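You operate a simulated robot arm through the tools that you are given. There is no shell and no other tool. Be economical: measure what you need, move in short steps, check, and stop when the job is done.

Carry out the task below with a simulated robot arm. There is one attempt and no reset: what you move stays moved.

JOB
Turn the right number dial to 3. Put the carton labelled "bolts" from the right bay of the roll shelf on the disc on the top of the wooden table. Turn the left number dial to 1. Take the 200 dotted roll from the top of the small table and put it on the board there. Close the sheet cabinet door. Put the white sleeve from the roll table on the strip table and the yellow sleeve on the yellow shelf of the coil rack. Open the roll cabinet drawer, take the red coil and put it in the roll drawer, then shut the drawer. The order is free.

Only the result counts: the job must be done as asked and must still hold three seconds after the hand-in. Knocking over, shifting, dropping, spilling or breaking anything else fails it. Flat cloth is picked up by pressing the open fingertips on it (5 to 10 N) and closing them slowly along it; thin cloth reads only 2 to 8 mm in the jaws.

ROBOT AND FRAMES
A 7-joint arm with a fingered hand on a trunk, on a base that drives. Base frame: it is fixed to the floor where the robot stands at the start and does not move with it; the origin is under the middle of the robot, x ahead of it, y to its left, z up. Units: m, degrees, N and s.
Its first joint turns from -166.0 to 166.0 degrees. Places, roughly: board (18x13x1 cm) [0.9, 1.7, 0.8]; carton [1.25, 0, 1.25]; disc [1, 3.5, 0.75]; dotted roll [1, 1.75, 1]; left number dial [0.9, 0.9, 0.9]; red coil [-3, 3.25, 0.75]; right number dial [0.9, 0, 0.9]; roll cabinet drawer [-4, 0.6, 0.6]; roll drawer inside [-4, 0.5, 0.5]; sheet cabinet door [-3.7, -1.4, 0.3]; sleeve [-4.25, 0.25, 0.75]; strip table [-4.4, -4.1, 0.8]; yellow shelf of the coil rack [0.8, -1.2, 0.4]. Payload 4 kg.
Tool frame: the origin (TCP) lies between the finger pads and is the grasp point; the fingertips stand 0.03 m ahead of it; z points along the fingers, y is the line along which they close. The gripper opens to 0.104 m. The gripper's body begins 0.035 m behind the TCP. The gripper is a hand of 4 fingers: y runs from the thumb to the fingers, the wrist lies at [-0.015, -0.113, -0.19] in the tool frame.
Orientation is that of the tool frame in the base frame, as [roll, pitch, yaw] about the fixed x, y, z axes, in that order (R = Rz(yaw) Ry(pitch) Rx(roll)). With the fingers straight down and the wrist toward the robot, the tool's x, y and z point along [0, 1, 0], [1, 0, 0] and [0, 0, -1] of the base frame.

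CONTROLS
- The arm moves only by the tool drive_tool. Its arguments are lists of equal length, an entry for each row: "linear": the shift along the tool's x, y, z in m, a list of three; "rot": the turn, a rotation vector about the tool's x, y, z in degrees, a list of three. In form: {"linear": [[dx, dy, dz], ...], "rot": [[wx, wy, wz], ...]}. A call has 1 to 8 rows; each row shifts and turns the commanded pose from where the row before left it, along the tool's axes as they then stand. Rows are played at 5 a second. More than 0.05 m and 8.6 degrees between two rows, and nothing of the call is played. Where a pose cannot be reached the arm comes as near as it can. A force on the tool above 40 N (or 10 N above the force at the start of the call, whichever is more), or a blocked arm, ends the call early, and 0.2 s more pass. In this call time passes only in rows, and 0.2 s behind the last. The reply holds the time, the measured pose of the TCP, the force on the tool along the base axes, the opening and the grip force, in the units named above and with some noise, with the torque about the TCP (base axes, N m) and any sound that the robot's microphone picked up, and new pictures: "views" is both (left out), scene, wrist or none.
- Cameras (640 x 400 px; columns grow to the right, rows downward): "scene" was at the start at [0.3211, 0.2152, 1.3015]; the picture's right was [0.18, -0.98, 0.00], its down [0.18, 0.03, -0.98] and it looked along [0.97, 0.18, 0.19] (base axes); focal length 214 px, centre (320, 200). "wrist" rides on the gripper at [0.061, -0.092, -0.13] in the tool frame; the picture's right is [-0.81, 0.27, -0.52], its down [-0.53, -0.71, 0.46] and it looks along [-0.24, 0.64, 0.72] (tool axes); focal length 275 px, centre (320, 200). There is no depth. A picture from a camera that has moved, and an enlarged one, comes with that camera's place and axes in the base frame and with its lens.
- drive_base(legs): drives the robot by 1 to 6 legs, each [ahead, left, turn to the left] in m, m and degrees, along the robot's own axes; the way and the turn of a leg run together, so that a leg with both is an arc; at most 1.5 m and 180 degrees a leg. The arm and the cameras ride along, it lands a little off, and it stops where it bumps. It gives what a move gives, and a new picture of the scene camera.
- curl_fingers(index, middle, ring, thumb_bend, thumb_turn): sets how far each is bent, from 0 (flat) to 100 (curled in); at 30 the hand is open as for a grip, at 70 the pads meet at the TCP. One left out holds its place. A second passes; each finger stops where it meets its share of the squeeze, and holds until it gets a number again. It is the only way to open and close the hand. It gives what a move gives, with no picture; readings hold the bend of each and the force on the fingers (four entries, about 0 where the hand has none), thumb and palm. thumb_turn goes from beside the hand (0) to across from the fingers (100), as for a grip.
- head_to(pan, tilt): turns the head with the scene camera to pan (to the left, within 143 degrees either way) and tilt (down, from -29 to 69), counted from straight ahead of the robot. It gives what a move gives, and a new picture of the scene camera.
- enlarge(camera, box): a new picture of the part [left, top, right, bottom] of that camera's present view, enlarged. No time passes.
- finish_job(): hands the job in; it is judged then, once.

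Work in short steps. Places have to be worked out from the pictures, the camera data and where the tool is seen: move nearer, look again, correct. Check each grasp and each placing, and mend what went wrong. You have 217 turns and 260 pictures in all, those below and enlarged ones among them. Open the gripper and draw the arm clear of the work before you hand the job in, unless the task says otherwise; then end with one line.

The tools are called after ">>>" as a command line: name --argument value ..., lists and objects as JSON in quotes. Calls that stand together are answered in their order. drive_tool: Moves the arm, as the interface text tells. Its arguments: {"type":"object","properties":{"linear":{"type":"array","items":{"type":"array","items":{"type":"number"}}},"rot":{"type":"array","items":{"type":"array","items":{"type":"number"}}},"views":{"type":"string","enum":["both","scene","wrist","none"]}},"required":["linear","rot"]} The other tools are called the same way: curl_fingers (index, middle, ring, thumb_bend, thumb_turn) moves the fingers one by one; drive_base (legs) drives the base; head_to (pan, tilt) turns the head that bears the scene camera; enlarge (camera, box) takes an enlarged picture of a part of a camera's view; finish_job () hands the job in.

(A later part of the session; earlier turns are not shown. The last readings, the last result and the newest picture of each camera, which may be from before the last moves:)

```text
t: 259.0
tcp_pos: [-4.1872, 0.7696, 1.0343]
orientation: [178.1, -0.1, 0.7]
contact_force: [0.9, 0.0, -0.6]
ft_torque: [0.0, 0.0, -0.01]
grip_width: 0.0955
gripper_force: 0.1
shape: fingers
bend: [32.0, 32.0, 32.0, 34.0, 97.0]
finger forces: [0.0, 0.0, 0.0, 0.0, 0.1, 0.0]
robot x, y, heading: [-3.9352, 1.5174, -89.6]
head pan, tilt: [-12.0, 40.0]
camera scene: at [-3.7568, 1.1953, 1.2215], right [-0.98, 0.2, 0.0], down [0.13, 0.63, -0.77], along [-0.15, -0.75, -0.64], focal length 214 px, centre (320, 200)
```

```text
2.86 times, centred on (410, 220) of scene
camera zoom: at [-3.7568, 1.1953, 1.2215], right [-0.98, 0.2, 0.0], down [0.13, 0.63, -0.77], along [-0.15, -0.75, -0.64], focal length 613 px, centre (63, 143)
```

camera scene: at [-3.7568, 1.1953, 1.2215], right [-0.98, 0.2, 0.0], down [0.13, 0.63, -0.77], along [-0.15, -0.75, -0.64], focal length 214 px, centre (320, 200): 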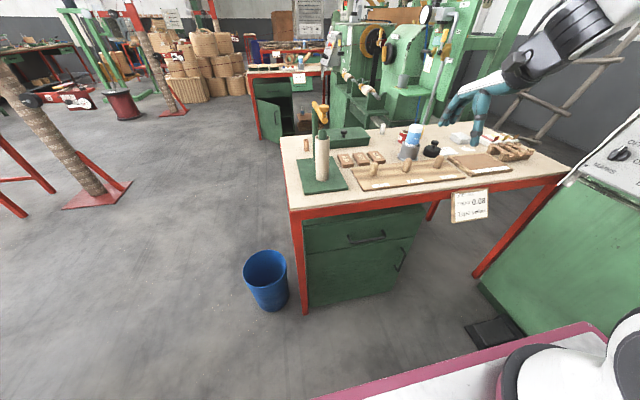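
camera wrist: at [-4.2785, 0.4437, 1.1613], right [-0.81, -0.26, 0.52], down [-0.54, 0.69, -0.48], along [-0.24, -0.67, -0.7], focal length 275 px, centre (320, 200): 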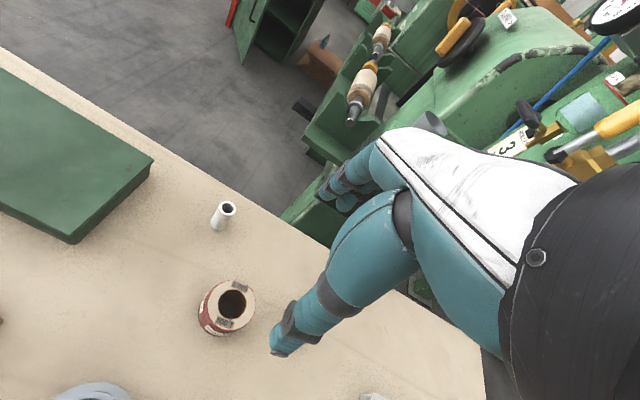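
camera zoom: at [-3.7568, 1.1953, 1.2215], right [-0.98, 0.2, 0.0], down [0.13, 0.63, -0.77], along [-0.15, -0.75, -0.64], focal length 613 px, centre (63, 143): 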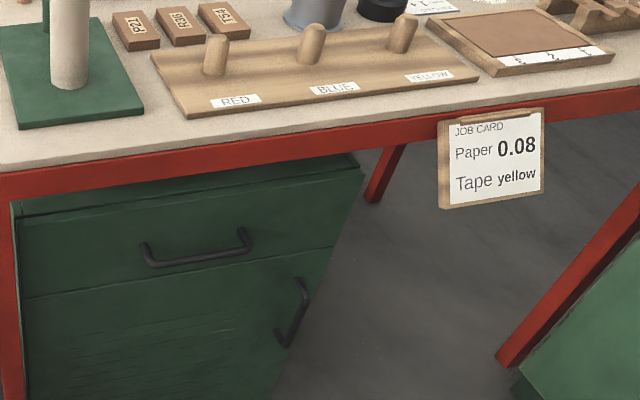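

The bar handle is at ≈(-4.03,0.725,0.595), protruding ~4 cm from the face. I'll grip it from the front: tilt the tool forward 55° and check reach.

>>> drive_tool --linear '[[0.02, 0, 0], [0.02, 0, 0], [0.02, 0, 0], [0.02, 0, 0], [0.02, 0, 0], [0.02, 0, 0], [0.02, 0, 0]]' --rot '[[-8, 0, 0], [-8, 0, 0], [-8, 0, 0], [-8, 0, 0], [-8, 0, 0], [-8, 0, 0], [-8, 0, 0]]' --views "none"

>>> drive_tool --linear '[[0, -0.038, 0.023], [0, -0.038, 0.023], [0, -0.038, 0.02], [0, -0.038, 0.02], [0, -0.038, 0.02], [0, -0.038, 0.02]]' --rot '[[0, 0, 0], [0, 0, 0], [0, 0, 0], [0, 0, 0], [0, 0, 0], [0, 0, 0]]' --views "both"

```text
t: 260.6
tcp_pos: [-4.0575, 0.7191, 1.0433]
orientation: [122.0, -0.1, 0.8]
contact_force: [0.2, 0.9, 0.3]
ft_torque: [0.01, -0.02, 0.01]
grip_width: 0.0954
gripper_force: 0.1
shape: fingers
bend: [32.0, 32.0, 32.0, 34.0, 97.0]
finger forces: [0.0, 0.0, 0.0, 0.1, 0.0, 0.0]
out of reach, approached as far as the arm can: row 4, 5, 6, 7
robot x, y, heading: [-3.9416, 1.5165, -89.6]
head pan, tilt: [-12.0, 40.0]
```

```text
t: 262.0
tcp_pos: [-4.0562, 0.7328, 0.7833]
orientation: [122.0, -0.1, 0.9]
contact_force: [0.0, -0.2, -0.2]
ft_torque: [-0.01, 0.02, 0.03]
grip_width: 0.0953
gripper_force: 0.1
shape: fingers
bend: [32.0, 32.0, 32.0, 34.0, 97.0]
finger forces: [0.0, 0.1, 0.0, 0.0, 0.0, 0.0]
robot x, y, heading: [-3.9383, 1.5193, -89.6]
head pan, tilt: [-12.0, 40.0]
camera scene: at [-3.7562, 1.1955, 1.2215], right [-0.98, 0.2, 0.0], down [0.13, 0.63, -0.77], along [-0.15, -0.75, -0.64], focal length 214 px, centre (320, 200)
camera wrist: at [-3.9978, 0.8919, 0.7747], right [-0.82, 0.28, 0.51], down [-0.53, -0.01, -0.85], along [-0.23, -0.96, 0.16], focal length 275 px, centre (320, 200)
```

scene: 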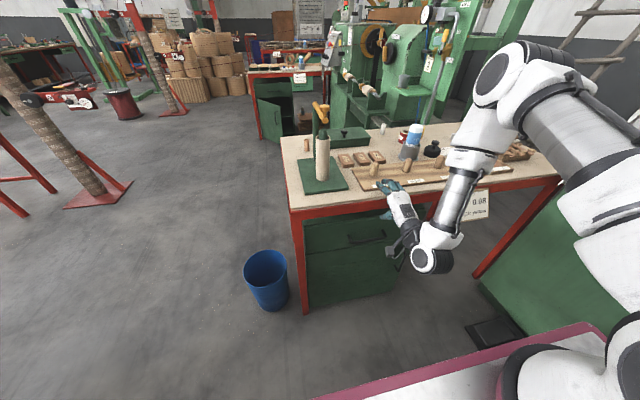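
wrist: 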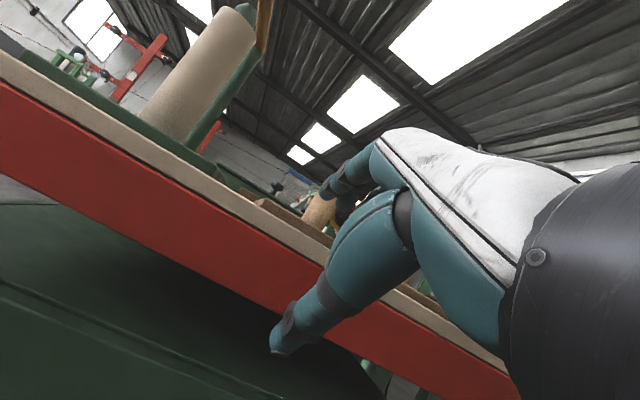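

Reachable at 58° tilt. Back off from the table edge first, then lower to handle height.

>>> drive_tool --linear '[[0, -0.023, -0.037], [0, -0.023, -0.037], [0, -0.023, -0.037], [0.009, -0.04, 0.025], [0.009, -0.04, 0.025], [0.008, -0.04, 0.025], [0, -0.04, 0.025]]' --rot '[[0, 0, 0], [0, 0, 0], [0, 0, 0], [0, 0, 0], [0, 0, 0], [0, 0, 0], [0, 0, 0]]' --views "both"

```text
t: 263.6
tcp_pos: [-4.0328, 0.8578, 0.5878]
orientation: [122.2, -0.2, 0.7]
contact_force: [0.2, -0.7, -0.4]
ft_torque: [-0.03, -0.02, 0.02]
grip_width: 0.0954
gripper_force: 0.0
shape: fingers
bend: [32.0, 32.0, 32.0, 34.0, 97.0]
finger forces: [0.1, 0.1, 0.1, 0.1, 0.0, 0.1]
out of reach, approached as far as the arm can: row 3
robot x, y, heading: [-3.9388, 1.5169, -89.4]
head pan, tilt: [-12.0, 40.0]
camera scene: at [-3.7568, 1.1953, 1.2215], right [-0.98, 0.2, 0.0], down [0.13, 0.63, -0.77], along [-0.15, -0.75, -0.64], focal length 214 px, centre (320, 200)
camera wrist: at [-3.9734, 1.0187, 0.5798], right [-0.82, 0.28, 0.51], down [-0.53, -0.01, -0.85], along [-0.23, -0.96, 0.16], focal length 275 px, centre (320, 200)
```

scene: 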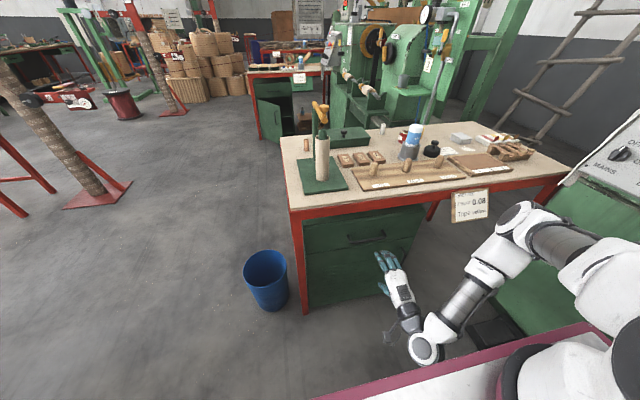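
wrist: 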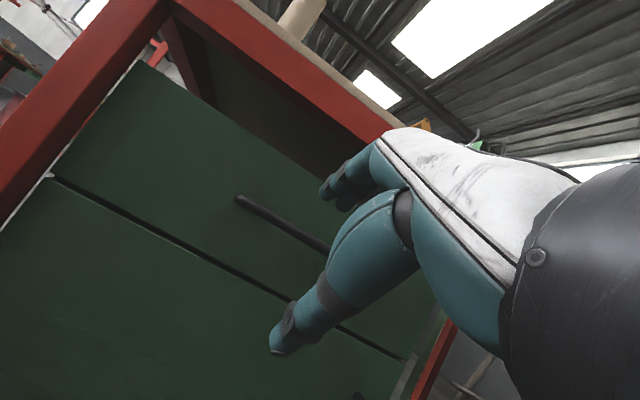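

Bar confirmed at z≈0.587, x −3.97…−4.09. Preshape the fingers and advance 10 cm.

>>> curl_fingers --index 44 --middle 44 --ring 44 --thumb_bend 42

>>> drive_tool --linear '[[0, 0.018, 0.029], [0, 0.018, 0.029], [0, 0.018, 0.029]]' --rot '[[0, 0, 0], [0, 0, 0], [0, 0, 0]]' --views "wrist"

>>> enlarge --camera "scene" --box '[340, 200, 440, 280]'

```text
t: 264.6
tcp_pos: [-4.0314, 0.8588, 0.5882]
orientation: [122.1, -0.2, 0.6]
contact_force: [0.0, -0.2, 0.8]
ft_torque: [0.0, -0.02, 0.01]
grip_width: 0.0707
gripper_force: 0.1
shape: fingers
bend: [44.0, 44.0, 44.0, 42.0, 97.0]
finger forces: [0.0, 0.1, 0.1, 0.0, 0.0, 0.1]
robot x, y, heading: [-3.9415, 1.5184, -89.2]
head pan, tilt: [-12.0, 40.0]
```

```text
t: 265.4
tcp_pos: [-4.0321, 0.7561, 0.5885]
orientation: [122.1, -0.2, 0.7]
contact_force: [-0.1, 0.7, -0.2]
ft_torque: [0.01, -0.02, -0.01]
grip_width: 0.0707
gripper_force: 0.0
shape: fingers
bend: [44.0, 44.0, 44.0, 42.0, 97.0]
finger forces: [0.0, 0.0, 0.1, 0.1, 0.0, 0.0]
robot x, y, heading: [-3.9388, 1.516, -89.5]
head pan, tilt: [-12.0, 40.0]
camera wrist: at [-3.9731, 0.917, 0.58], right [-0.82, 0.28, 0.51], down [-0.53, -0.01, -0.85], along [-0.23, -0.96, 0.16], focal length 275 px, centre (320, 200)
```

wrist: 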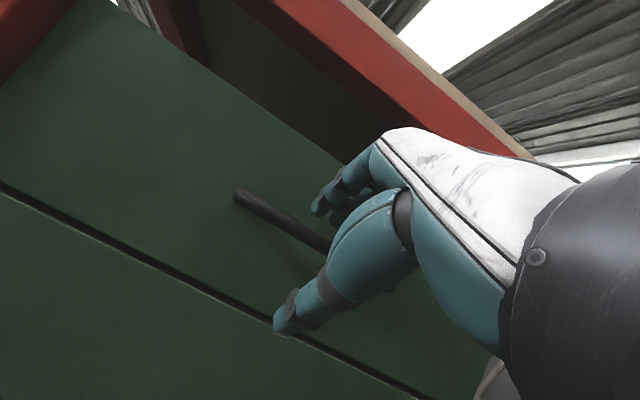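

```text
5.00 times, centred on (390, 240) of scene
camera zoom: at [-3.7568, 1.1953, 1.2215], right [-0.98, 0.2, 0.0], down [0.13, 0.63, -0.77], along [-0.15, -0.75, -0.64], focal length 1072 px, centre (-30, 0)
```

zoom: 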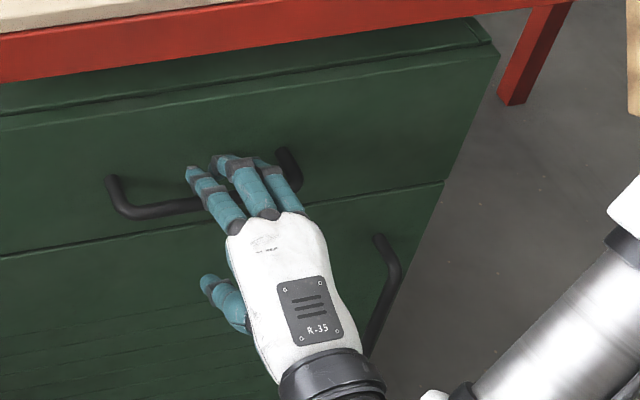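

Fingers are over the bar, thumb below. Advance 2.5 cm more and close.

>>> drive_tool --linear '[[0.01, 0.006, 0.01], [0, 0.005, 0.009], [0, 0.002, 0.004]]' --rot '[[0, 0, 0], [0, 0, 0], [0, 0, 0]]' --views "none"

>>> curl_fingers --index 72 --middle 72 --ring 72 --thumb_bend 68

>>> enlarge --camera "scene" --box '[340, 200, 440, 280]'

```text
t: 266.2
tcp_pos: [-4.0196, 0.7357, 0.5881]
orientation: [122.1, -0.4, 0.8]
contact_force: [-1.1, 14.6, 3.8]
ft_torque: [-0.52, -0.05, 0.03]
grip_width: 0.0683
gripper_force: 7.5
shape: fingers
bend: [46.0, 45.0, 44.0, 42.0, 97.0]
finger forces: [12.1, 2.9, 0.0, 0.0, 0.0, 0.0]
robot x, y, heading: [-3.9389, 1.5189, -89.6]
head pan, tilt: [-12.0, 40.0]
stopped in row 3: the force on the tool passed its limit at 44 N (the readings are from after the stop); the commanded pose is now the measured one
```

```text
t: 267.2
tcp_pos: [-4.0203, 0.7348, 0.5875]
orientation: [122.1, -0.4, 0.8]
contact_force: [-0.2, 0.7, -0.5]
ft_torque: [-0.01, -0.01, 0.01]
grip_width: 0.0001
gripper_force: 0.0
shape: fingers
bend: [72.0, 72.0, 72.0, 68.0, 97.0]
finger forces: [0.0, 0.1, 0.1, 0.1, 0.0, 0.0]
robot x, y, heading: [-3.9433, 1.5197, -89.8]
head pan, tilt: [-12.0, 40.0]
```

```text
5.00 times, centred on (390, 240) of scene
camera zoom: at [-3.7568, 1.1957, 1.2215], right [-0.98, 0.2, 0.0], down [0.13, 0.63, -0.77], along [-0.15, -0.75, -0.64], focal length 1072 px, centre (-30, 0)
```

zoom: 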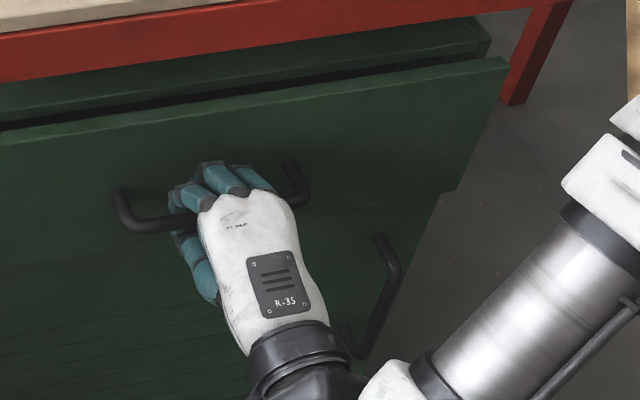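

The curl hooked the bar and the drawer already came out slightly. Pull back 10 cm.

>>> drive_tool --linear '[[0, -0.016, -0.0255], [0, -0.016, -0.0255], [0, -0.016, -0.0255], [0, -0.016, -0.0255]]' --rot '[[0, 0, 0], [0, 0, 0], [0, 0, 0], [0, 0, 0]]' --views "scene"

```text
t: 268.2
tcp_pos: [-4.0216, 0.8537, 0.5864]
orientation: [122.1, -0.3, 0.9]
contact_force: [1.0, 0.2, -0.8]
ft_torque: [0.01, 0.02, 0.02]
grip_width: 0.0
gripper_force: 0.1
shape: fingers
bend: [72.0, 72.0, 72.0, 68.0, 97.0]
finger forces: [0.0, 0.0, 0.1, 0.0, 0.0, 0.0]
robot x, y, heading: [-3.9364, 1.5181, -89.6]
head pan, tilt: [-12.0, 40.0]
camera scene: at [-3.7566, 1.1958, 1.2215], right [-0.98, 0.2, 0.0], down [0.13, 0.63, -0.77], along [-0.15, -0.75, -0.64], focal length 214 px, centre (320, 200)
```

scene: 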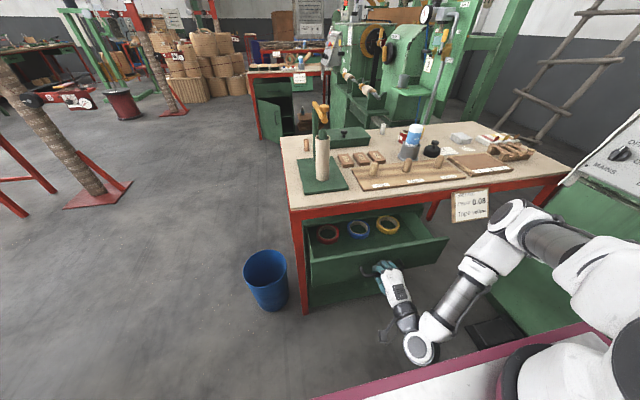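

Drawer is opening; tape rings lie inside. Pull another 11 cm.

>>> drive_tool --linear '[[0, -0.016, -0.0255], [0, -0.016, -0.0255], [0, -0.016, -0.0255], [0, -0.011, -0.0175]]' --rot '[[0, 0, 0], [0, 0, 0], [0, 0, 0], [0, 0, 0]]' --views "scene"

```text
t: 269.2
tcp_pos: [-4.0287, 0.9623, 0.5912]
orientation: [122.2, -0.3, 0.9]
contact_force: [-0.2, 0.2, 0.0]
ft_torque: [0.01, 0.01, 0.0]
grip_width: 0.0
gripper_force: 0.1
shape: fingers
bend: [72.0, 72.0, 72.0, 68.0, 97.0]
finger forces: [0.1, 0.0, 0.1, 0.0, 0.5, 0.0]
out of reach, approached as far as the arm can: row 4
robot x, y, heading: [-3.9409, 1.5161, -89.3]
head pan, tilt: [-12.0, 40.0]
camera scene: at [-3.7568, 1.1958, 1.2215], right [-0.98, 0.2, 0.0], down [0.13, 0.63, -0.77], along [-0.15, -0.75, -0.64], focal length 214 px, centre (320, 200)
```

scene: 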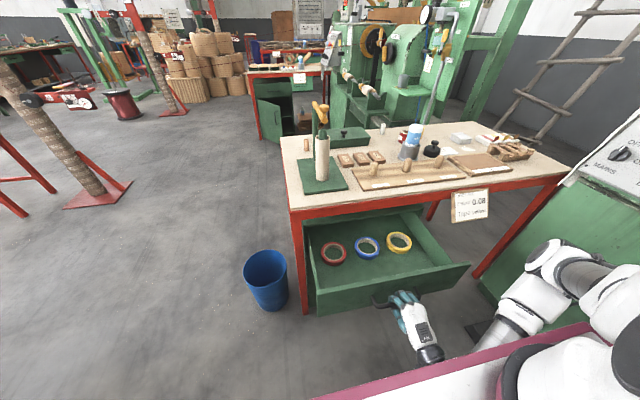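

Drawer open ~0.23 m with free space in front of the rings. Release the handle and back away.

>>> curl_fingers --index 40 --middle 40 --ring 40 --thumb_bend 30

>>> drive_base --legs '[[-0.2, 0, 0]]'

```text
t: 270.2
tcp_pos: [-4.0289, 0.9624, 0.5919]
orientation: [122.2, -0.3, 0.8]
contact_force: [0.1, -0.2, 0.5]
ft_torque: [0.0, -0.04, -0.02]
grip_width: 0.09
gripper_force: 0.1
shape: fingers
bend: [40.0, 40.0, 40.0, 30.0, 97.0]
finger forces: [0.1, 0.0, 0.1, 0.0, 0.0, 0.0]
robot x, y, heading: [-3.9382, 1.5207, -89.4]
head pan, tilt: [-12.0, 40.0]
```

```text
t: 271.8
tcp_pos: [-4.0308, 1.1646, 0.5922]
orientation: [122.2, -0.3, 0.9]
contact_force: [-0.1, -0.6, 0.7]
ft_torque: [0.02, 0.0, 0.01]
grip_width: 0.0903
gripper_force: 0.1
shape: fingers
bend: [40.0, 40.0, 40.0, 30.0, 97.0]
finger forces: [0.0, 0.0, 0.0, 0.0, 0.0, 0.0]
robot x, y, heading: [-3.9421, 1.7219, -89.8]
head pan, tilt: [-12.0, 40.0]
camera scene: at [-3.7582, 1.3979, 1.2215], right [-0.98, 0.2, 0.0], down [0.13, 0.63, -0.77], along [-0.15, -0.75, -0.64], focal length 214 px, centre (320, 200)
```

scene: 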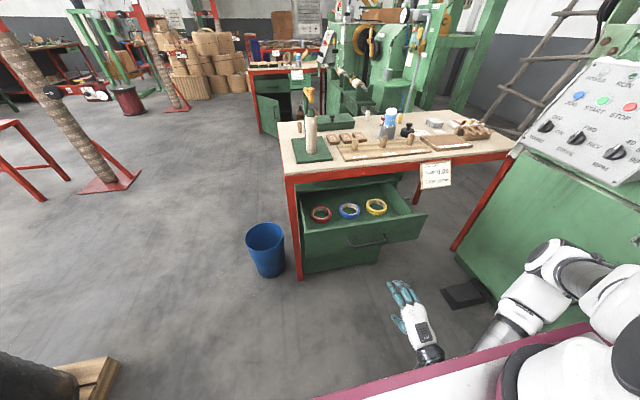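

The coil on the table is just reachable with a forward-tilted tool if the cart stays clear of the open drawer. Raise the arm and reduce the tilt to ~34°.

>>> drive_tool --linear '[[0, 0.041, -0.027], [0, 0.04, -0.029], [0, 0.039, -0.031], [0, 0.037, -0.033], [0, 0.036, -0.034], [0, 0.034, -0.036], [0, 0.032, -0.038], [0, 0.03, -0.039]]' --rot '[[3, 0, 0], [3, 0, 0], [3, 0, 0], [3, 0, 0], [3, 0, 0], [3, 0, 0], [3, 0, 0], [3, 0, 0]]' --views "none"

>>> drive_base --legs '[[0, -0.26, 0], [0.36, 0, 0]]'

```text
t: 273.6
tcp_pos: [-4.0591, 1.0404, 0.7193]
orientation: [146.4, -0.4, 1.0]
contact_force: [0.9, -0.2, 0.2]
ft_torque: [0.03, 0.01, -0.02]
grip_width: 0.0904
gripper_force: 0.0
shape: fingers
bend: [40.0, 40.0, 40.0, 30.0, 97.0]
finger forces: [0.0, 0.1, 0.0, 0.0, 0.1, 0.0]
out of reach, approached as far as the arm can: row 3, 4, 5, 6, 7, 8
robot x, y, heading: [-3.9377, 1.7187, -89.7]
head pan, tilt: [-12.0, 40.0]
```

```text
t: 276.5
tcp_pos: [-4.3258, 0.9307, 0.7204]
orientation: [146.3, -0.1, -0.8]
contact_force: [0.2, -0.2, -0.1]
ft_torque: [-0.01, 0.0, 0.01]
grip_width: 0.0904
gripper_force: 0.0
shape: fingers
bend: [40.0, 40.0, 40.0, 30.0, 97.0]
finger forces: [0.0, 0.1, 0.1, 0.0, 0.1, 0.0]
robot x, y, heading: [-4.195, 1.6052, -90.5]
head pan, tilt: [-12.0, 40.0]
heard: click
stopped in leg 2: the robot was blocked; the commanded pose is now the measured one
camera scene: at [-4.0122, 1.2839, 1.2217], right [-0.98, 0.21, 0.0], down [0.13, 0.63, -0.77], along [-0.17, -0.75, -0.64], focal length 214 px, centre (320, 200)
```

scene: 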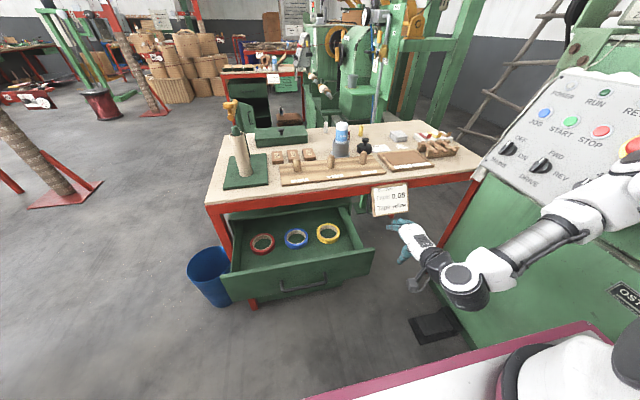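

Blocked: the elbow probably touched the machine on the right. Back off to the left and then raise the arm properly.

>>> drive_base --legs '[[-0.1, 0.1, 0], [0, 0.2, 0]]'

>>> drive_tool --linear '[[0, 0, -0.04], [0, 0, -0.04], [0, 0, -0.04], [0, 0, -0.04], [0, 0.02, -0.04], [0, 0.02, -0.04], [0, 0.02, -0.04], [0, 0.02, -0.04]]' --rot '[[4, 0, 0], [4, 0, 0], [4, 0, 0], [4, 0, 0], [4, 0, 0], [4, 0, 0], [4, 0, 0], [4, 0, 0]]' --views "scene"

```text
t: 279.0
tcp_pos: [-4.0288, 1.0264, 0.7171]
orientation: [146.6, -0.6, -0.8]
contact_force: [-0.9, -0.3, 1.0]
ft_torque: [0.03, 0.02, 0.02]
grip_width: 0.0904
gripper_force: 0.2
shape: fingers
bend: [40.0, 40.0, 40.0, 30.0, 97.0]
finger forces: [0.0, 0.0, 0.0, 0.0, 0.1, 0.0]
robot x, y, heading: [-3.9001, 1.6986, -90.3]
head pan, tilt: [-12.0, 40.0]
camera scene: at [-3.7192, 1.3771, 1.2215], right [-0.98, 0.21, 0.0], down [0.14, 0.63, -0.77], along [-0.16, -0.75, -0.64], focal length 214 px, centre (320, 200)
```

scene: 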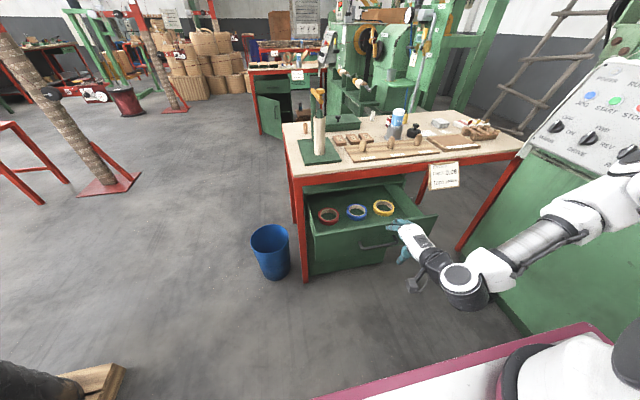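

```text
t: 280.8
tcp_pos: [-4.0609, 0.9418, 0.9531]
orientation: [178.7, -0.7, -0.9]
contact_force: [-0.2, -0.2, -0.3]
ft_torque: [-0.01, -0.03, 0.01]
grip_width: 0.0905
gripper_force: 0.0
shape: fingers
bend: [40.0, 40.0, 40.0, 30.0, 97.0]
finger forces: [0.0, 0.0, 0.0, 0.0, 0.0, 0.0]
out of reach, approached as far as the arm can: row 1, 2, 3, 4
robot x, y, heading: [-3.9, 1.7032, -90.3]
head pan, tilt: [-12.0, 40.0]
camera scene: at [-3.7194, 1.377, 1.2215], right [-0.98, 0.21, 0.0], down [0.14, 0.63, -0.77], along [-0.16, -0.75, -0.64], focal length 214 px, centre (320, 200)
```

scene: 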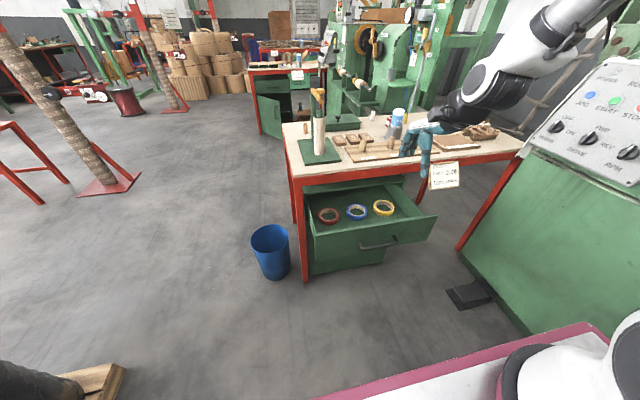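

Drawer and card look undisturbed. Raise 10 cm, then drive to (-4.1,1.36).

>>> drive_tool --linear '[[0, 0, -0.05], [0, 0, -0.05]]' --rot '[[0, 0, 0], [0, 0, 0]]' --views "none"

>>> drive_base --legs '[[0.2, -0.2, 0], [0.12, 0, 0]]'

>>> drive_tool --linear '[[0, 0.04, 0], [0, 0.04, 0], [0, 0.04, 0], [0, 0.04, 0.01], [0, 0.035, 0.015], [0, 0.035, 0.02], [0, 0.03, 0.02]]' --rot '[[0, 0, 0], [0, 0, 0], [-6, 0, 0], [-6, 0, 0], [-6, 0, 0], [-6, 0, 0], [-6, 0, 0]]' --views "both"

```text
t: 281.4
tcp_pos: [-4.0611, 0.9436, 1.0548]
orientation: [178.7, -0.6, -0.7]
contact_force: [0.3, -0.2, 0.9]
ft_torque: [0.04, 0.0, -0.01]
grip_width: 0.0907
gripper_force: 0.0
shape: fingers
bend: [40.0, 40.0, 40.0, 30.0, 97.0]
finger forces: [0.0, 0.0, 0.0, 0.1, 0.0, 0.1]
robot x, y, heading: [-3.8977, 1.6978, -90.3]
head pan, tilt: [-12.0, 40.0]
```

```text
t: 284.2
tcp_pos: [-4.2633, 0.6243, 1.0531]
orientation: [178.6, -0.6, -0.8]
contact_force: [-0.3, 0.4, 0.5]
ft_torque: [-0.01, -0.02, -0.04]
grip_width: 0.0904
gripper_force: 0.0
shape: fingers
bend: [40.0, 40.0, 40.0, 30.0, 97.0]
finger forces: [0.0, 0.1, 0.0, 0.0, 0.0, 0.0]
robot x, y, heading: [-4.1055, 1.3828, -90.2]
head pan, tilt: [-12.0, 40.0]
camera scene: at [-3.9222, 1.0583, 1.2215], right [-0.98, 0.21, 0.0], down [0.14, 0.63, -0.77], along [-0.16, -0.75, -0.64], focal length 214 px, centre (320, 200)
```

scene: 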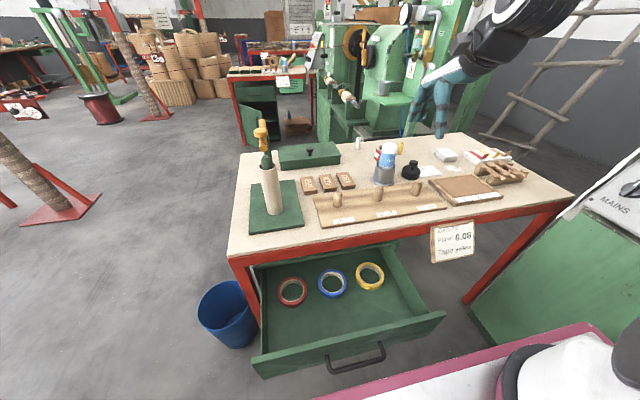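

```text
t: 285.8
tcp_pos: [-4.2684, 0.3509, 1.0348]
orientation: [148.3, -0.6, -0.8]
contact_force: [0.2, -0.1, 0.9]
ft_torque: [0.03, 0.0, 0.0]
grip_width: 0.0904
gripper_force: 0.0
shape: fingers
bend: [40.0, 40.0, 40.0, 30.0, 97.0]
finger forces: [0.0, 0.0, 0.1, 0.0, 0.0, 0.0]
robot x, y, heading: [-4.1014, 1.382, -90.2]
head pan, tilt: [-12.0, 40.0]
camera scene: at [-3.9221, 1.0586, 1.2216], right [-0.98, 0.21, 0.0], down [0.14, 0.63, -0.77], along [-0.16, -0.75, -0.64], focal length 214 px, centre (320, 200)
camera wrist: at [-4.2061, 0.4966, 1.099], right [-0.82, 0.05, 0.58], down [-0.52, 0.38, -0.77], along [-0.25, -0.93, -0.28], focal length 275 px, centre (320, 200)
```

scene: 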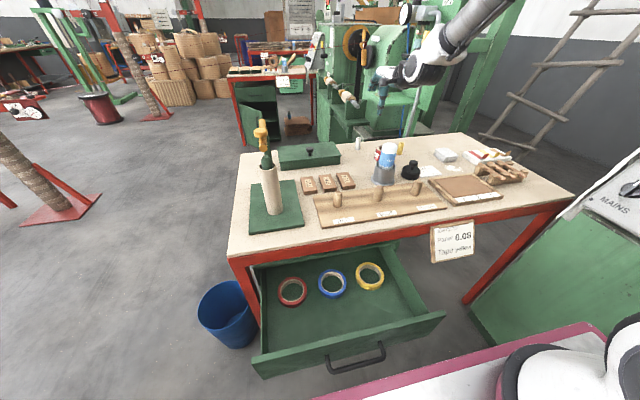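
wrist: 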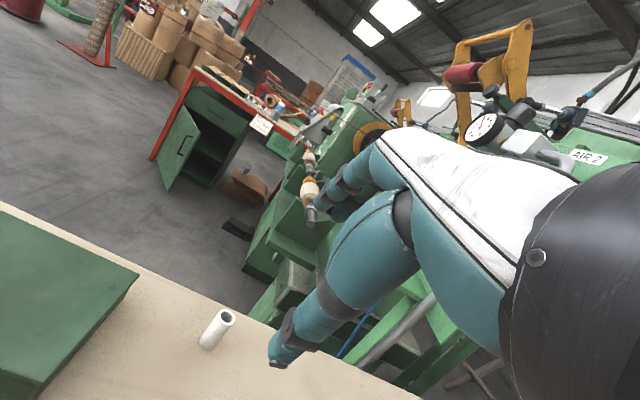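

The hand can't reach the coil from here without brushing the bottle. I'll fetch it from the south side of the table instead. First retract the arm.

>>> drive_tool --linear '[[0, -0.04, -0.024], [0, -0.041, -0.022], [0, -0.042, -0.02], [0, -0.044, -0.017], [0, -0.045, -0.014], [0, -0.046, -0.01], [0, -0.047, -0.005], [0, -0.047, -0.01]]' --rot '[[4, 0, 0], [4, 0, 0], [4, 0, 0], [4, 0, 0], [4, 0, 0], [4, 0, 0], [4, 0, 0], [3, 0, 0]]' --views "none"

>>> drive_base --legs '[[-0.4, 0, 0], [0, 1.1, 0], [1.4, 0, 0]]'

>>> head_to --pan -50 --tilt 20

```text
t: 287.8
tcp_pos: [-4.1719, 0.7241, 1.044]
orientation: [179.7, -0.6, 12.7]
contact_force: [-1.3, 1.1, 0.4]
ft_torque: [0.01, -0.07, 0.01]
grip_width: 0.0903
gripper_force: 0.0
shape: fingers
bend: [40.0, 40.0, 40.0, 30.0, 98.0]
finger forces: [0.0, 0.1, 0.0, 0.0, 0.0, 0.0]
robot x, y, heading: [-4.1, 1.3816, -90.5]
head pan, tilt: [-12.0, 40.0]
stopped in row 8: the arm was blocked; the commanded pose is now the measured one
```

```text
t: 296.6
tcp_pos: [-3.0657, 1.0704, 1.0431]
orientation: [179.8, -0.8, 13.2]
contact_force: [0.3, -0.1, 0.9]
ft_torque: [0.01, 0.01, 0.02]
grip_width: 0.0903
gripper_force: 0.1
shape: fingers
bend: [40.0, 40.0, 40.0, 30.0, 98.0]
finger forces: [0.0, 0.0, 0.0, 0.0, 0.0, 0.1]
robot x, y, heading: [-3.0069, 1.7292, -89.7]
head pan, tilt: [-12.0, 40.0]
stopped in leg 3: the robot was blocked; the commanded pose is now the measured one
camera scene: at [-2.8212, 1.4059, 1.2215], right [-0.98, 0.2, 0.0], down [0.13, 0.63, -0.77], along [-0.16, -0.75, -0.64], focal length 214 px, centre (320, 200)
```

scene: 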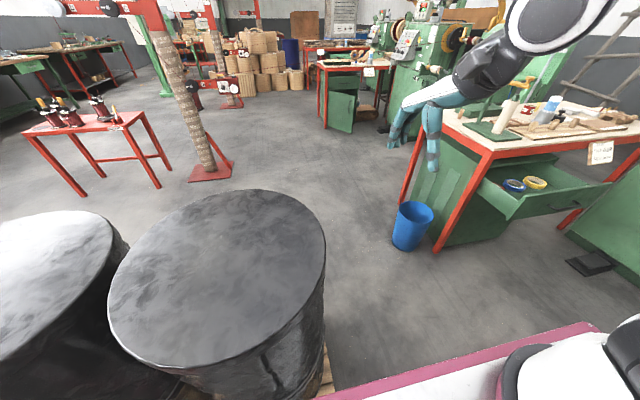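

```text
t: 297.6
tcp_pos: [-3.0677, 1.069, 1.0433]
orientation: [179.8, -0.6, 13.2]
contact_force: [0.3, -0.8, 0.0]
ft_torque: [0.0, 0.02, 0.02]
grip_width: 0.0905
gripper_force: 0.0
shape: fingers
bend: [40.0, 40.0, 40.0, 30.0, 98.0]
finger forces: [0.0, 0.0, 0.1, 0.0, 0.0, 0.1]
robot x, y, heading: [-3.0029, 1.728, -89.9]
head pan, tilt: [-50.0, 20.0]
camera scene: at [-2.8749, 1.429, 1.2529], right [-0.65, 0.76, 0.0], down [0.26, 0.22, -0.94], along [-0.72, -0.61, -0.34], focal length 214 px, centre (320, 200)
```

scene: 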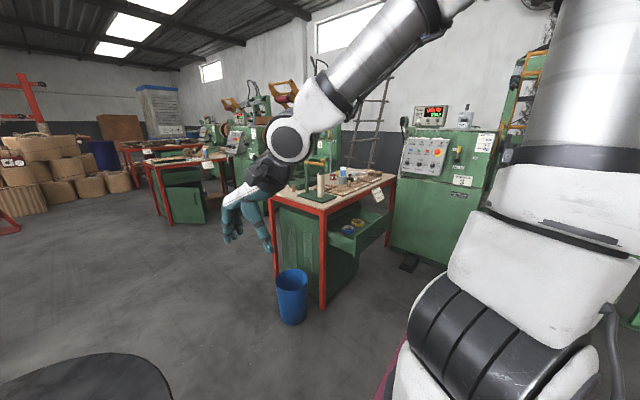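

Barrels block the southern lane. I go back to the north side and will try the coil with a yawed, moderately tilted hand (wrist kept west of the bottle).

>>> drive_base --legs '[[-0.05, 0, 0], [0, -1.12, 0], [0.43, 0, 0]]'

>>> head_to --pan -8 --tilt 40

```text
t: 306.1
tcp_pos: [-4.1969, 0.6919, 1.0427]
orientation: [179.8, -0.5, 12.8]
contact_force: [0.2, -0.8, 0.9]
ft_torque: [0.03, 0.02, 0.01]
grip_width: 0.0902
gripper_force: 0.1
shape: fingers
bend: [40.0, 40.0, 40.0, 30.0, 98.0]
finger forces: [0.0, 0.0, 0.0, 0.0, 0.0, 0.0]
robot x, y, heading: [-4.1292, 1.3524, -90.1]
head pan, tilt: [-50.0, 20.0]
camera scene: at [-4.0014, 1.0506, 1.2529], right [-0.64, 0.77, 0.0], down [0.26, 0.22, -0.94], along [-0.72, -0.6, -0.34], focal length 214 px, centre (320, 200)
```

scene: 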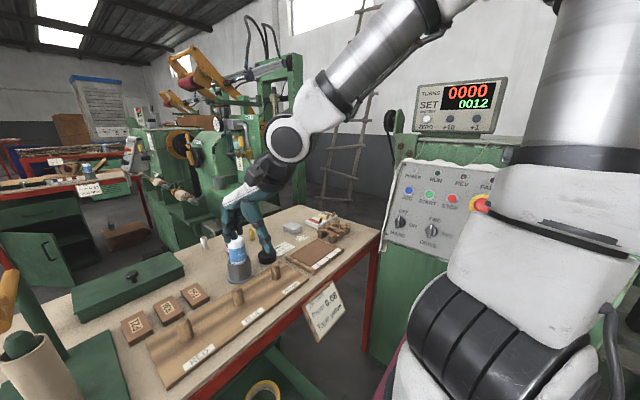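

```text
t: 307.2
tcp_pos: [-4.196, 0.6912, 1.0424]
orientation: [179.8, -0.7, 12.9]
contact_force: [1.1, 0.1, -0.2]
ft_torque: [0.0, -0.02, -0.01]
grip_width: 0.0903
gripper_force: 0.0
shape: fingers
bend: [40.0, 40.0, 40.0, 30.0, 98.0]
finger forces: [0.1, 0.1, 0.0, 0.0, 0.1, 0.1]
robot x, y, heading: [-4.1273, 1.3506, -90.0]
head pan, tilt: [-8.0, 40.0]
camera scene: at [-3.942, 1.026, 1.2215], right [-0.99, 0.14, 0.0], down [0.09, 0.64, -0.77], along [-0.11, -0.76, -0.64], focal length 214 px, centre (320, 200)
```

scene: 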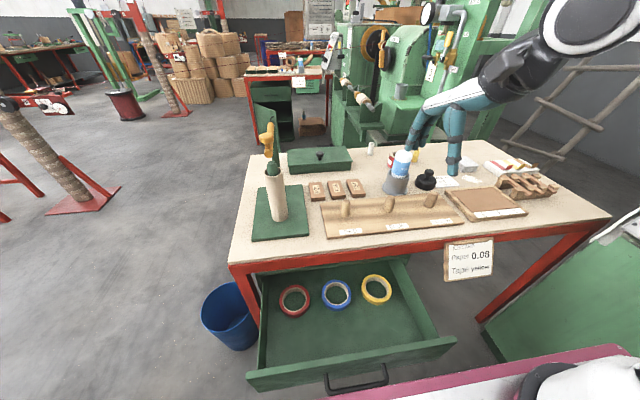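

Geometry says the coil is out of reach from behind the fully open drawer. I'll push the drawer in ~9 cm with a closed fist (leaving a gap), fetch the coil, then reopen from inside. Back off and lower the fist.

>>> drive_base --legs '[[-0.4, 0.1, 0]]'

>>> curl_fingers --index 72 --middle 72 --ring 72 --thumb_bend 68

>>> drive_tool --linear '[[0, 0, 0.04], [0, 0, 0.04], [0, 0, 0.05], [0, 0, 0.05], [0, 0, 0.05], [0, 0, 0.05], [0, 0, 0.05], [0, 0, 0.05]]' --rot '[[0, 0, 6.4], [0, 0, 6.4], [0, 0, 0], [0, 0, 0], [0, 0, 0], [0, 0, 0], [0, 0, 0], [0, 0, 0]]' --views "none"

>>> drive_tool --linear '[[0, 0, 0.05], [0, 0, 0.01]]' --rot '[[0, 0, 0], [0, 0, 0]]' --views "scene"

```text
t: 309.7
tcp_pos: [-4.0943, 1.0932, 1.0435]
orientation: [179.8, -0.6, 12.9]
contact_force: [0.4, 0.9, -1.2]
ft_torque: [-0.02, 0.01, 0.02]
grip_width: 0.0902
gripper_force: 0.0
shape: fingers
bend: [40.0, 40.0, 40.0, 30.0, 98.0]
finger forces: [0.1, 0.0, 0.0, 0.0, 0.0, 0.0]
robot x, y, heading: [-4.0271, 1.749, -89.9]
head pan, tilt: [-8.0, 40.0]
camera scene: at [-3.8411, 1.4279, 1.2215], right [-0.99, 0.14, 0.0], down [0.09, 0.64, -0.77], along [-0.11, -0.76, -0.64], focal length 214 px, centre (320, 200)
```

scene: 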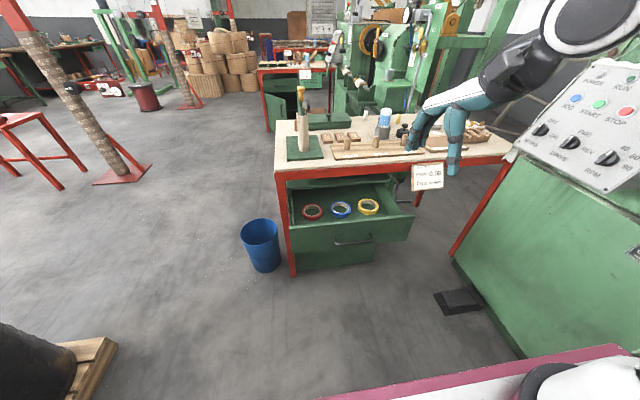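

```text
t: 310.7
tcp_pos: [-4.0955, 1.0939, 1.0439]
orientation: [179.8, -0.7, 12.9]
contact_force: [1.0, 0.1, -0.1]
ft_torque: [0.01, 0.0, -0.04]
grip_width: 0.0001
gripper_force: 0.1
shape: fingers
bend: [72.0, 72.0, 72.0, 68.0, 98.0]
finger forces: [0.1, 0.0, 0.0, 0.0, 0.0, 0.1]
robot x, y, heading: [-4.0281, 1.7547, -90.0]
head pan, tilt: [-8.0, 40.0]
```

```text
t: 312.5
tcp_pos: [-4.087, 1.0613, 0.6719]
orientation: [179.9, -0.6, 0.1]
contact_force: [0.9, -0.8, 0.5]
ft_torque: [-0.01, 0.01, -0.01]
grip_width: 0.0001
gripper_force: 0.1
shape: fingers
bend: [72.0, 72.0, 72.0, 68.0, 98.0]
finger forces: [0.0, 0.0, 0.1, 0.1, 0.1, 0.0]
out of reach, approached as far as the arm can: row 2, 3, 4
robot x, y, heading: [-4.0284, 1.7502, -90.3]
head pan, tilt: [-8.0, 40.0]
```

```text
t: 313.1
tcp_pos: [-4.0879, 1.0589, 0.6128]
orientation: [179.9, -0.6, 0.1]
contact_force: [0.6, -0.7, -0.2]
ft_torque: [-0.01, 0.02, 0.03]
grip_width: 0.0
gripper_force: 0.1
shape: fingers
bend: [72.0, 72.0, 72.0, 68.0, 98.0]
finger forces: [0.0, 0.0, 0.0, 0.0, 0.0, 0.0]
robot x, y, heading: [-4.0314, 1.7504, -89.9]
head pan, tilt: [-8.0, 40.0]
camera scene: at [-3.841, 1.4279, 1.2215], right [-0.99, 0.14, 0.0], down [0.09, 0.64, -0.77], along [-0.11, -0.76, -0.64], focal length 214 px, centre (320, 200)
```

scene: 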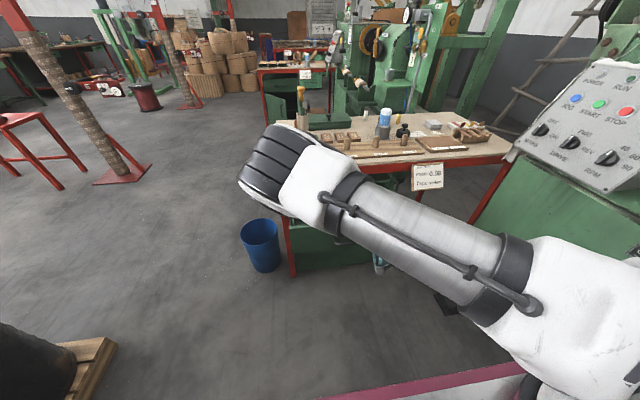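

Push forward 0.165 m (contact expected after ~7 cm).

>>> drive_tool --linear '[[0, 0.04, 0], [0, 0.04, 0], [0, 0.03, 0], [0, 0.03, 0], [0, 0.025, 0]]' --rot '[[0, 0, 0], [0, 0, 0], [0, 0, 0], [0, 0, 0], [0, 0, 0]]' --views "none"

>>> drive_tool --linear '[[0, -0.04, 0], [0, -0.04, -0.02], [0, 0, -0.045], [0, 0, -0.05], [0, 0, -0.05], [0, 0, -0.05], [0, 0, -0.05], [0, 0, -0.05]]' --rot '[[0, 0, 0], [0, 0, 0], [0, 0, 0], [0, 0, 0], [0, 0, 0], [0, 0, 0], [0, 0, 0], [0, 0, 0]]' --views "scene"

```text
t: 314.3
tcp_pos: [-4.088, 0.8941, 0.6112]
orientation: [180.0, -0.5, 0.1]
contact_force: [0.8, -0.1, -0.9]
ft_torque: [0.02, 0.06, -0.01]
grip_width: 0.0
gripper_force: 0.2
shape: fingers
bend: [72.0, 72.0, 72.0, 68.0, 98.0]
finger forces: [0.0, 0.2, 0.1, 0.1, 0.0, 0.0]
robot x, y, heading: [-4.023, 1.7549, -90.2]
head pan, tilt: [-8.0, 40.0]
```

```text
t: 316.1
tcp_pos: [-4.0909, 0.9752, 0.9264]
orientation: [180.0, -0.4, 0.1]
contact_force: [-0.1, -0.3, 0.6]
ft_torque: [-0.01, 0.04, -0.02]
grip_width: 0.0001
gripper_force: 0.1
shape: fingers
bend: [72.0, 72.0, 72.0, 68.0, 98.0]
finger forces: [0.0, 0.0, 0.0, 0.0, 0.0, 0.0]
robot x, y, heading: [-4.0252, 1.7519, -90.1]
head pan, tilt: [-8.0, 40.0]
camera scene: at [-3.8408, 1.4277, 1.2214], right [-0.99, 0.14, 0.0], down [0.09, 0.64, -0.77], along [-0.11, -0.76, -0.64], focal length 214 px, centre (320, 200)
```

scene: 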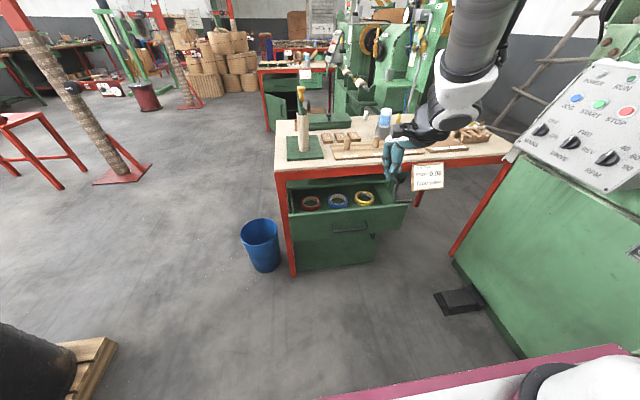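

Drawer now ~14 cm open. Raise the hand, drive to (-4.13,1.27) and open the fingers.

>>> drive_tool --linear '[[0, 0, -0.05], [0, 0, -0.05], [0, 0, -0.03]]' --rot '[[0, 0, 0], [0, 0, 0], [0, 0, 0]]' --views "none"

>>> drive_base --legs '[[0.2, -0.105, 0], [0.28, 0, 0]]'

>>> curl_fingers --index 34 --middle 34 --ring 34 --thumb_bend 34

```text
t: 316.9
tcp_pos: [-4.0931, 0.9752, 1.0575]
orientation: [179.8, -0.6, 0.0]
contact_force: [-0.7, -0.1, 0.2]
ft_torque: [0.02, 0.0, 0.01]
grip_width: 0.0
gripper_force: 0.1
shape: fingers
bend: [72.0, 72.0, 72.0, 68.0, 98.0]
finger forces: [0.0, 0.0, 0.0, 0.0, 0.0, 0.0]
robot x, y, heading: [-4.0307, 1.7495, -90.0]
head pan, tilt: [-8.0, 40.0]
```

```text
t: 320.2
tcp_pos: [-4.2028, 0.4932, 1.057]
orientation: [179.9, -0.7, -0.1]
contact_force: [0.2, -0.2, -0.1]
ft_torque: [0.02, -0.03, -0.02]
grip_width: 0.0001
gripper_force: 0.1
shape: fingers
bend: [72.0, 72.0, 72.0, 68.0, 98.0]
finger forces: [0.0, 0.1, 0.0, 0.1, 0.1, 0.1]
robot x, y, heading: [-4.1341, 1.2729, -90.3]
head pan, tilt: [-8.0, 40.0]
camera scene: at [-3.9491, 0.9464, 1.2215], right [-0.99, 0.15, 0.0], down [0.09, 0.64, -0.77], along [-0.11, -0.76, -0.64], focal length 214 px, centre (320, 200)
```

scene: 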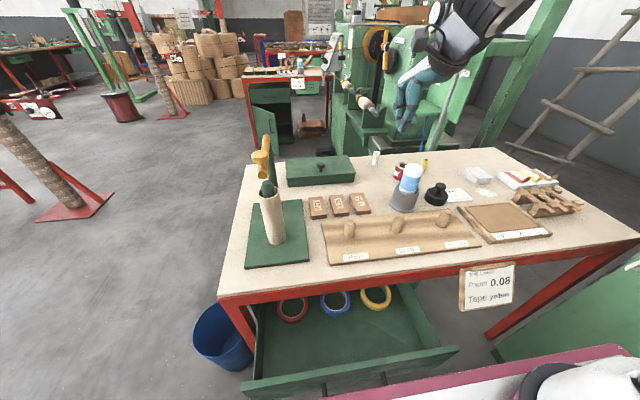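

```text
t: 321.2
tcp_pos: [-4.2044, 0.4939, 1.0572]
orientation: [179.8, -0.6, -0.2]
contact_force: [0.2, 0.3, 1.0]
ft_torque: [-0.02, -0.01, 0.01]
grip_width: 0.0929
gripper_force: 0.0
shape: fingers
bend: [34.0, 34.0, 34.0, 34.0, 98.0]
finger forces: [0.1, 0.0, 0.0, 0.1, 0.1, 0.1]
robot x, y, heading: [-4.1348, 1.2747, -90.3]
head pan, tilt: [-8.0, 40.0]
```

Move above the coil (-4.339,0.340) and lower to z≈0.95.

>>> drive_tool --linear '[[-0.027, 0.031, 0], [-0.027, 0.031, 0], [-0.027, 0.031, 0], [-0.027, 0.031, 0], [-0.027, 0.03, 0], [0, 0, 0.05], [0, 0, 0.05]]' --rot '[[0, 0, 0], [0, 0, 0], [0, 0, 0], [0, 0, 0], [0, 0, 0], [0, 0, 0], [0, 0, 0]]' --views "wrist"

```text
t: 322.8
tcp_pos: [-4.3403, 0.341, 0.9553]
orientation: [179.8, -0.5, -0.2]
contact_force: [-0.9, 0.9, -1.1]
ft_torque: [-0.02, 0.01, 0.03]
grip_width: 0.0929
gripper_force: 0.0
shape: fingers
bend: [34.0, 34.0, 34.0, 34.0, 98.0]
finger forces: [0.0, 0.0, 0.0, 0.1, 0.0, 0.1]
robot x, y, heading: [-4.134, 1.2709, -90.4]
head pan, tilt: [-8.0, 40.0]
camera wrist: at [-4.2805, 0.4326, 1.086], right [-0.82, -0.27, 0.51], down [-0.53, 0.71, -0.46], along [-0.24, -0.65, -0.73], focal length 275 px, centre (320, 200)
```

wrist: 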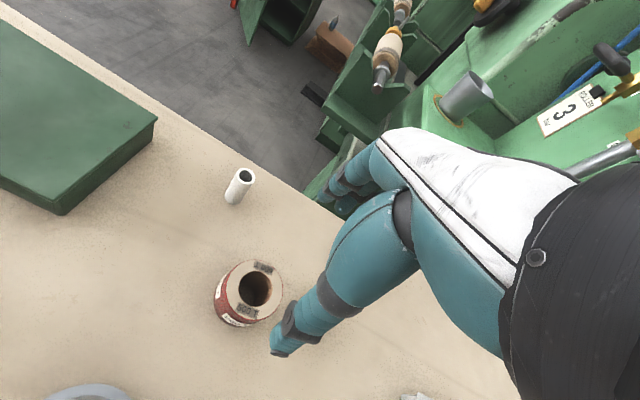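

Well aligned. Descend 0.132 m and grip.

>>> drive_tool --linear '[[0, 0.002, 0.045], [0, 0, 0.045], [0, 0, 0.03], [0, 0, 0.012]]' --rot '[[0, 0, 0], [0, 0, 0], [0, 0, 0], [0, 0, 0]]' --views "none"

>>> curl_fingers --index 48 --middle 48 --ring 48 --thumb_bend 46

>>> curl_fingers --index 64 --middle 64 --ring 64 --thumb_bend 62

>>> drive_tool --linear '[[0, 0, -0.02], [0, 0, -0.04], [0, 0, -0.05]]' --rot '[[0, 0, 0], [0, 0, 0], [0, 0, 0]]' --views "wrist"

```text
t: 323.8
tcp_pos: [-4.3378, 0.3396, 0.8215]
orientation: [179.9, -0.7, -0.1]
contact_force: [-0.2, -0.1, -0.9]
ft_torque: [-0.01, 0.01, 0.0]
grip_width: 0.093
gripper_force: 0.0
shape: fingers
bend: [34.0, 34.0, 34.0, 34.0, 98.0]
finger forces: [0.1, 0.0, 0.1, 0.1, 0.0, 0.0]
robot x, y, heading: [-4.1362, 1.2721, -90.2]
head pan, tilt: [-8.0, 40.0]
```

```text
t: 324.8
tcp_pos: [-4.3376, 0.3397, 0.8221]
orientation: [179.9, -0.5, 0.0]
contact_force: [0.1, 0.9, -0.2]
ft_torque: [0.0, -0.02, 0.03]
grip_width: 0.0614
gripper_force: 1.0
shape: fingers
bend: [48.0, 48.0, 48.0, 45.0, 98.0]
finger forces: [0.1, 0.0, 0.0, 0.1, 0.7, 0.0]
robot x, y, heading: [-4.1339, 1.2715, -90.2]
head pan, tilt: [-8.0, 40.0]
```

```text
t: 325.8
tcp_pos: [-4.3366, 0.3382, 0.8225]
orientation: [179.9, -0.6, 0.0]
contact_force: [0.3, -1.9, 2.4]
ft_torque: [-0.22, 0.01, 0.02]
grip_width: 0.0517
gripper_force: 15.3
shape: fingers
bend: [52.0, 56.0, 63.0, 51.0, 96.0]
finger forces: [8.8, 7.3, 0.3, 0.0, 15.5, 0.0]
robot x, y, heading: [-4.1334, 1.2724, -90.1]
head pan, tilt: [-8.0, 40.0]
```

```text
t: 326.6
tcp_pos: [-4.3399, 0.3405, 0.9328]
orientation: [180.0, -0.6, -0.1]
contact_force: [0.6, 0.0, -2.0]
ft_torque: [-0.05, 0.01, -0.02]
grip_width: 0.0518
gripper_force: 15.0
shape: fingers
bend: [53.0, 57.0, 64.0, 51.0, 96.0]
finger forces: [8.2, 6.3, 0.2, 0.0, 15.2, 0.0]
robot x, y, heading: [-4.1312, 1.2731, -90.1]
head pan, tilt: [-8.0, 40.0]
camera wrist: at [-4.2797, 0.4315, 1.0642], right [-0.82, -0.27, 0.51], down [-0.53, 0.71, -0.46], along [-0.24, -0.64, -0.73], focal length 275 px, centre (320, 200)
```

wrist: 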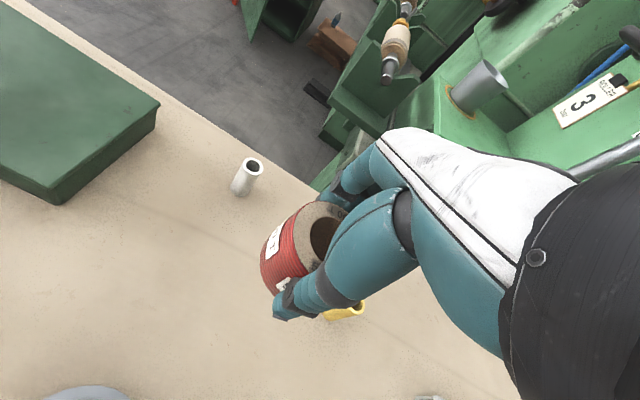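

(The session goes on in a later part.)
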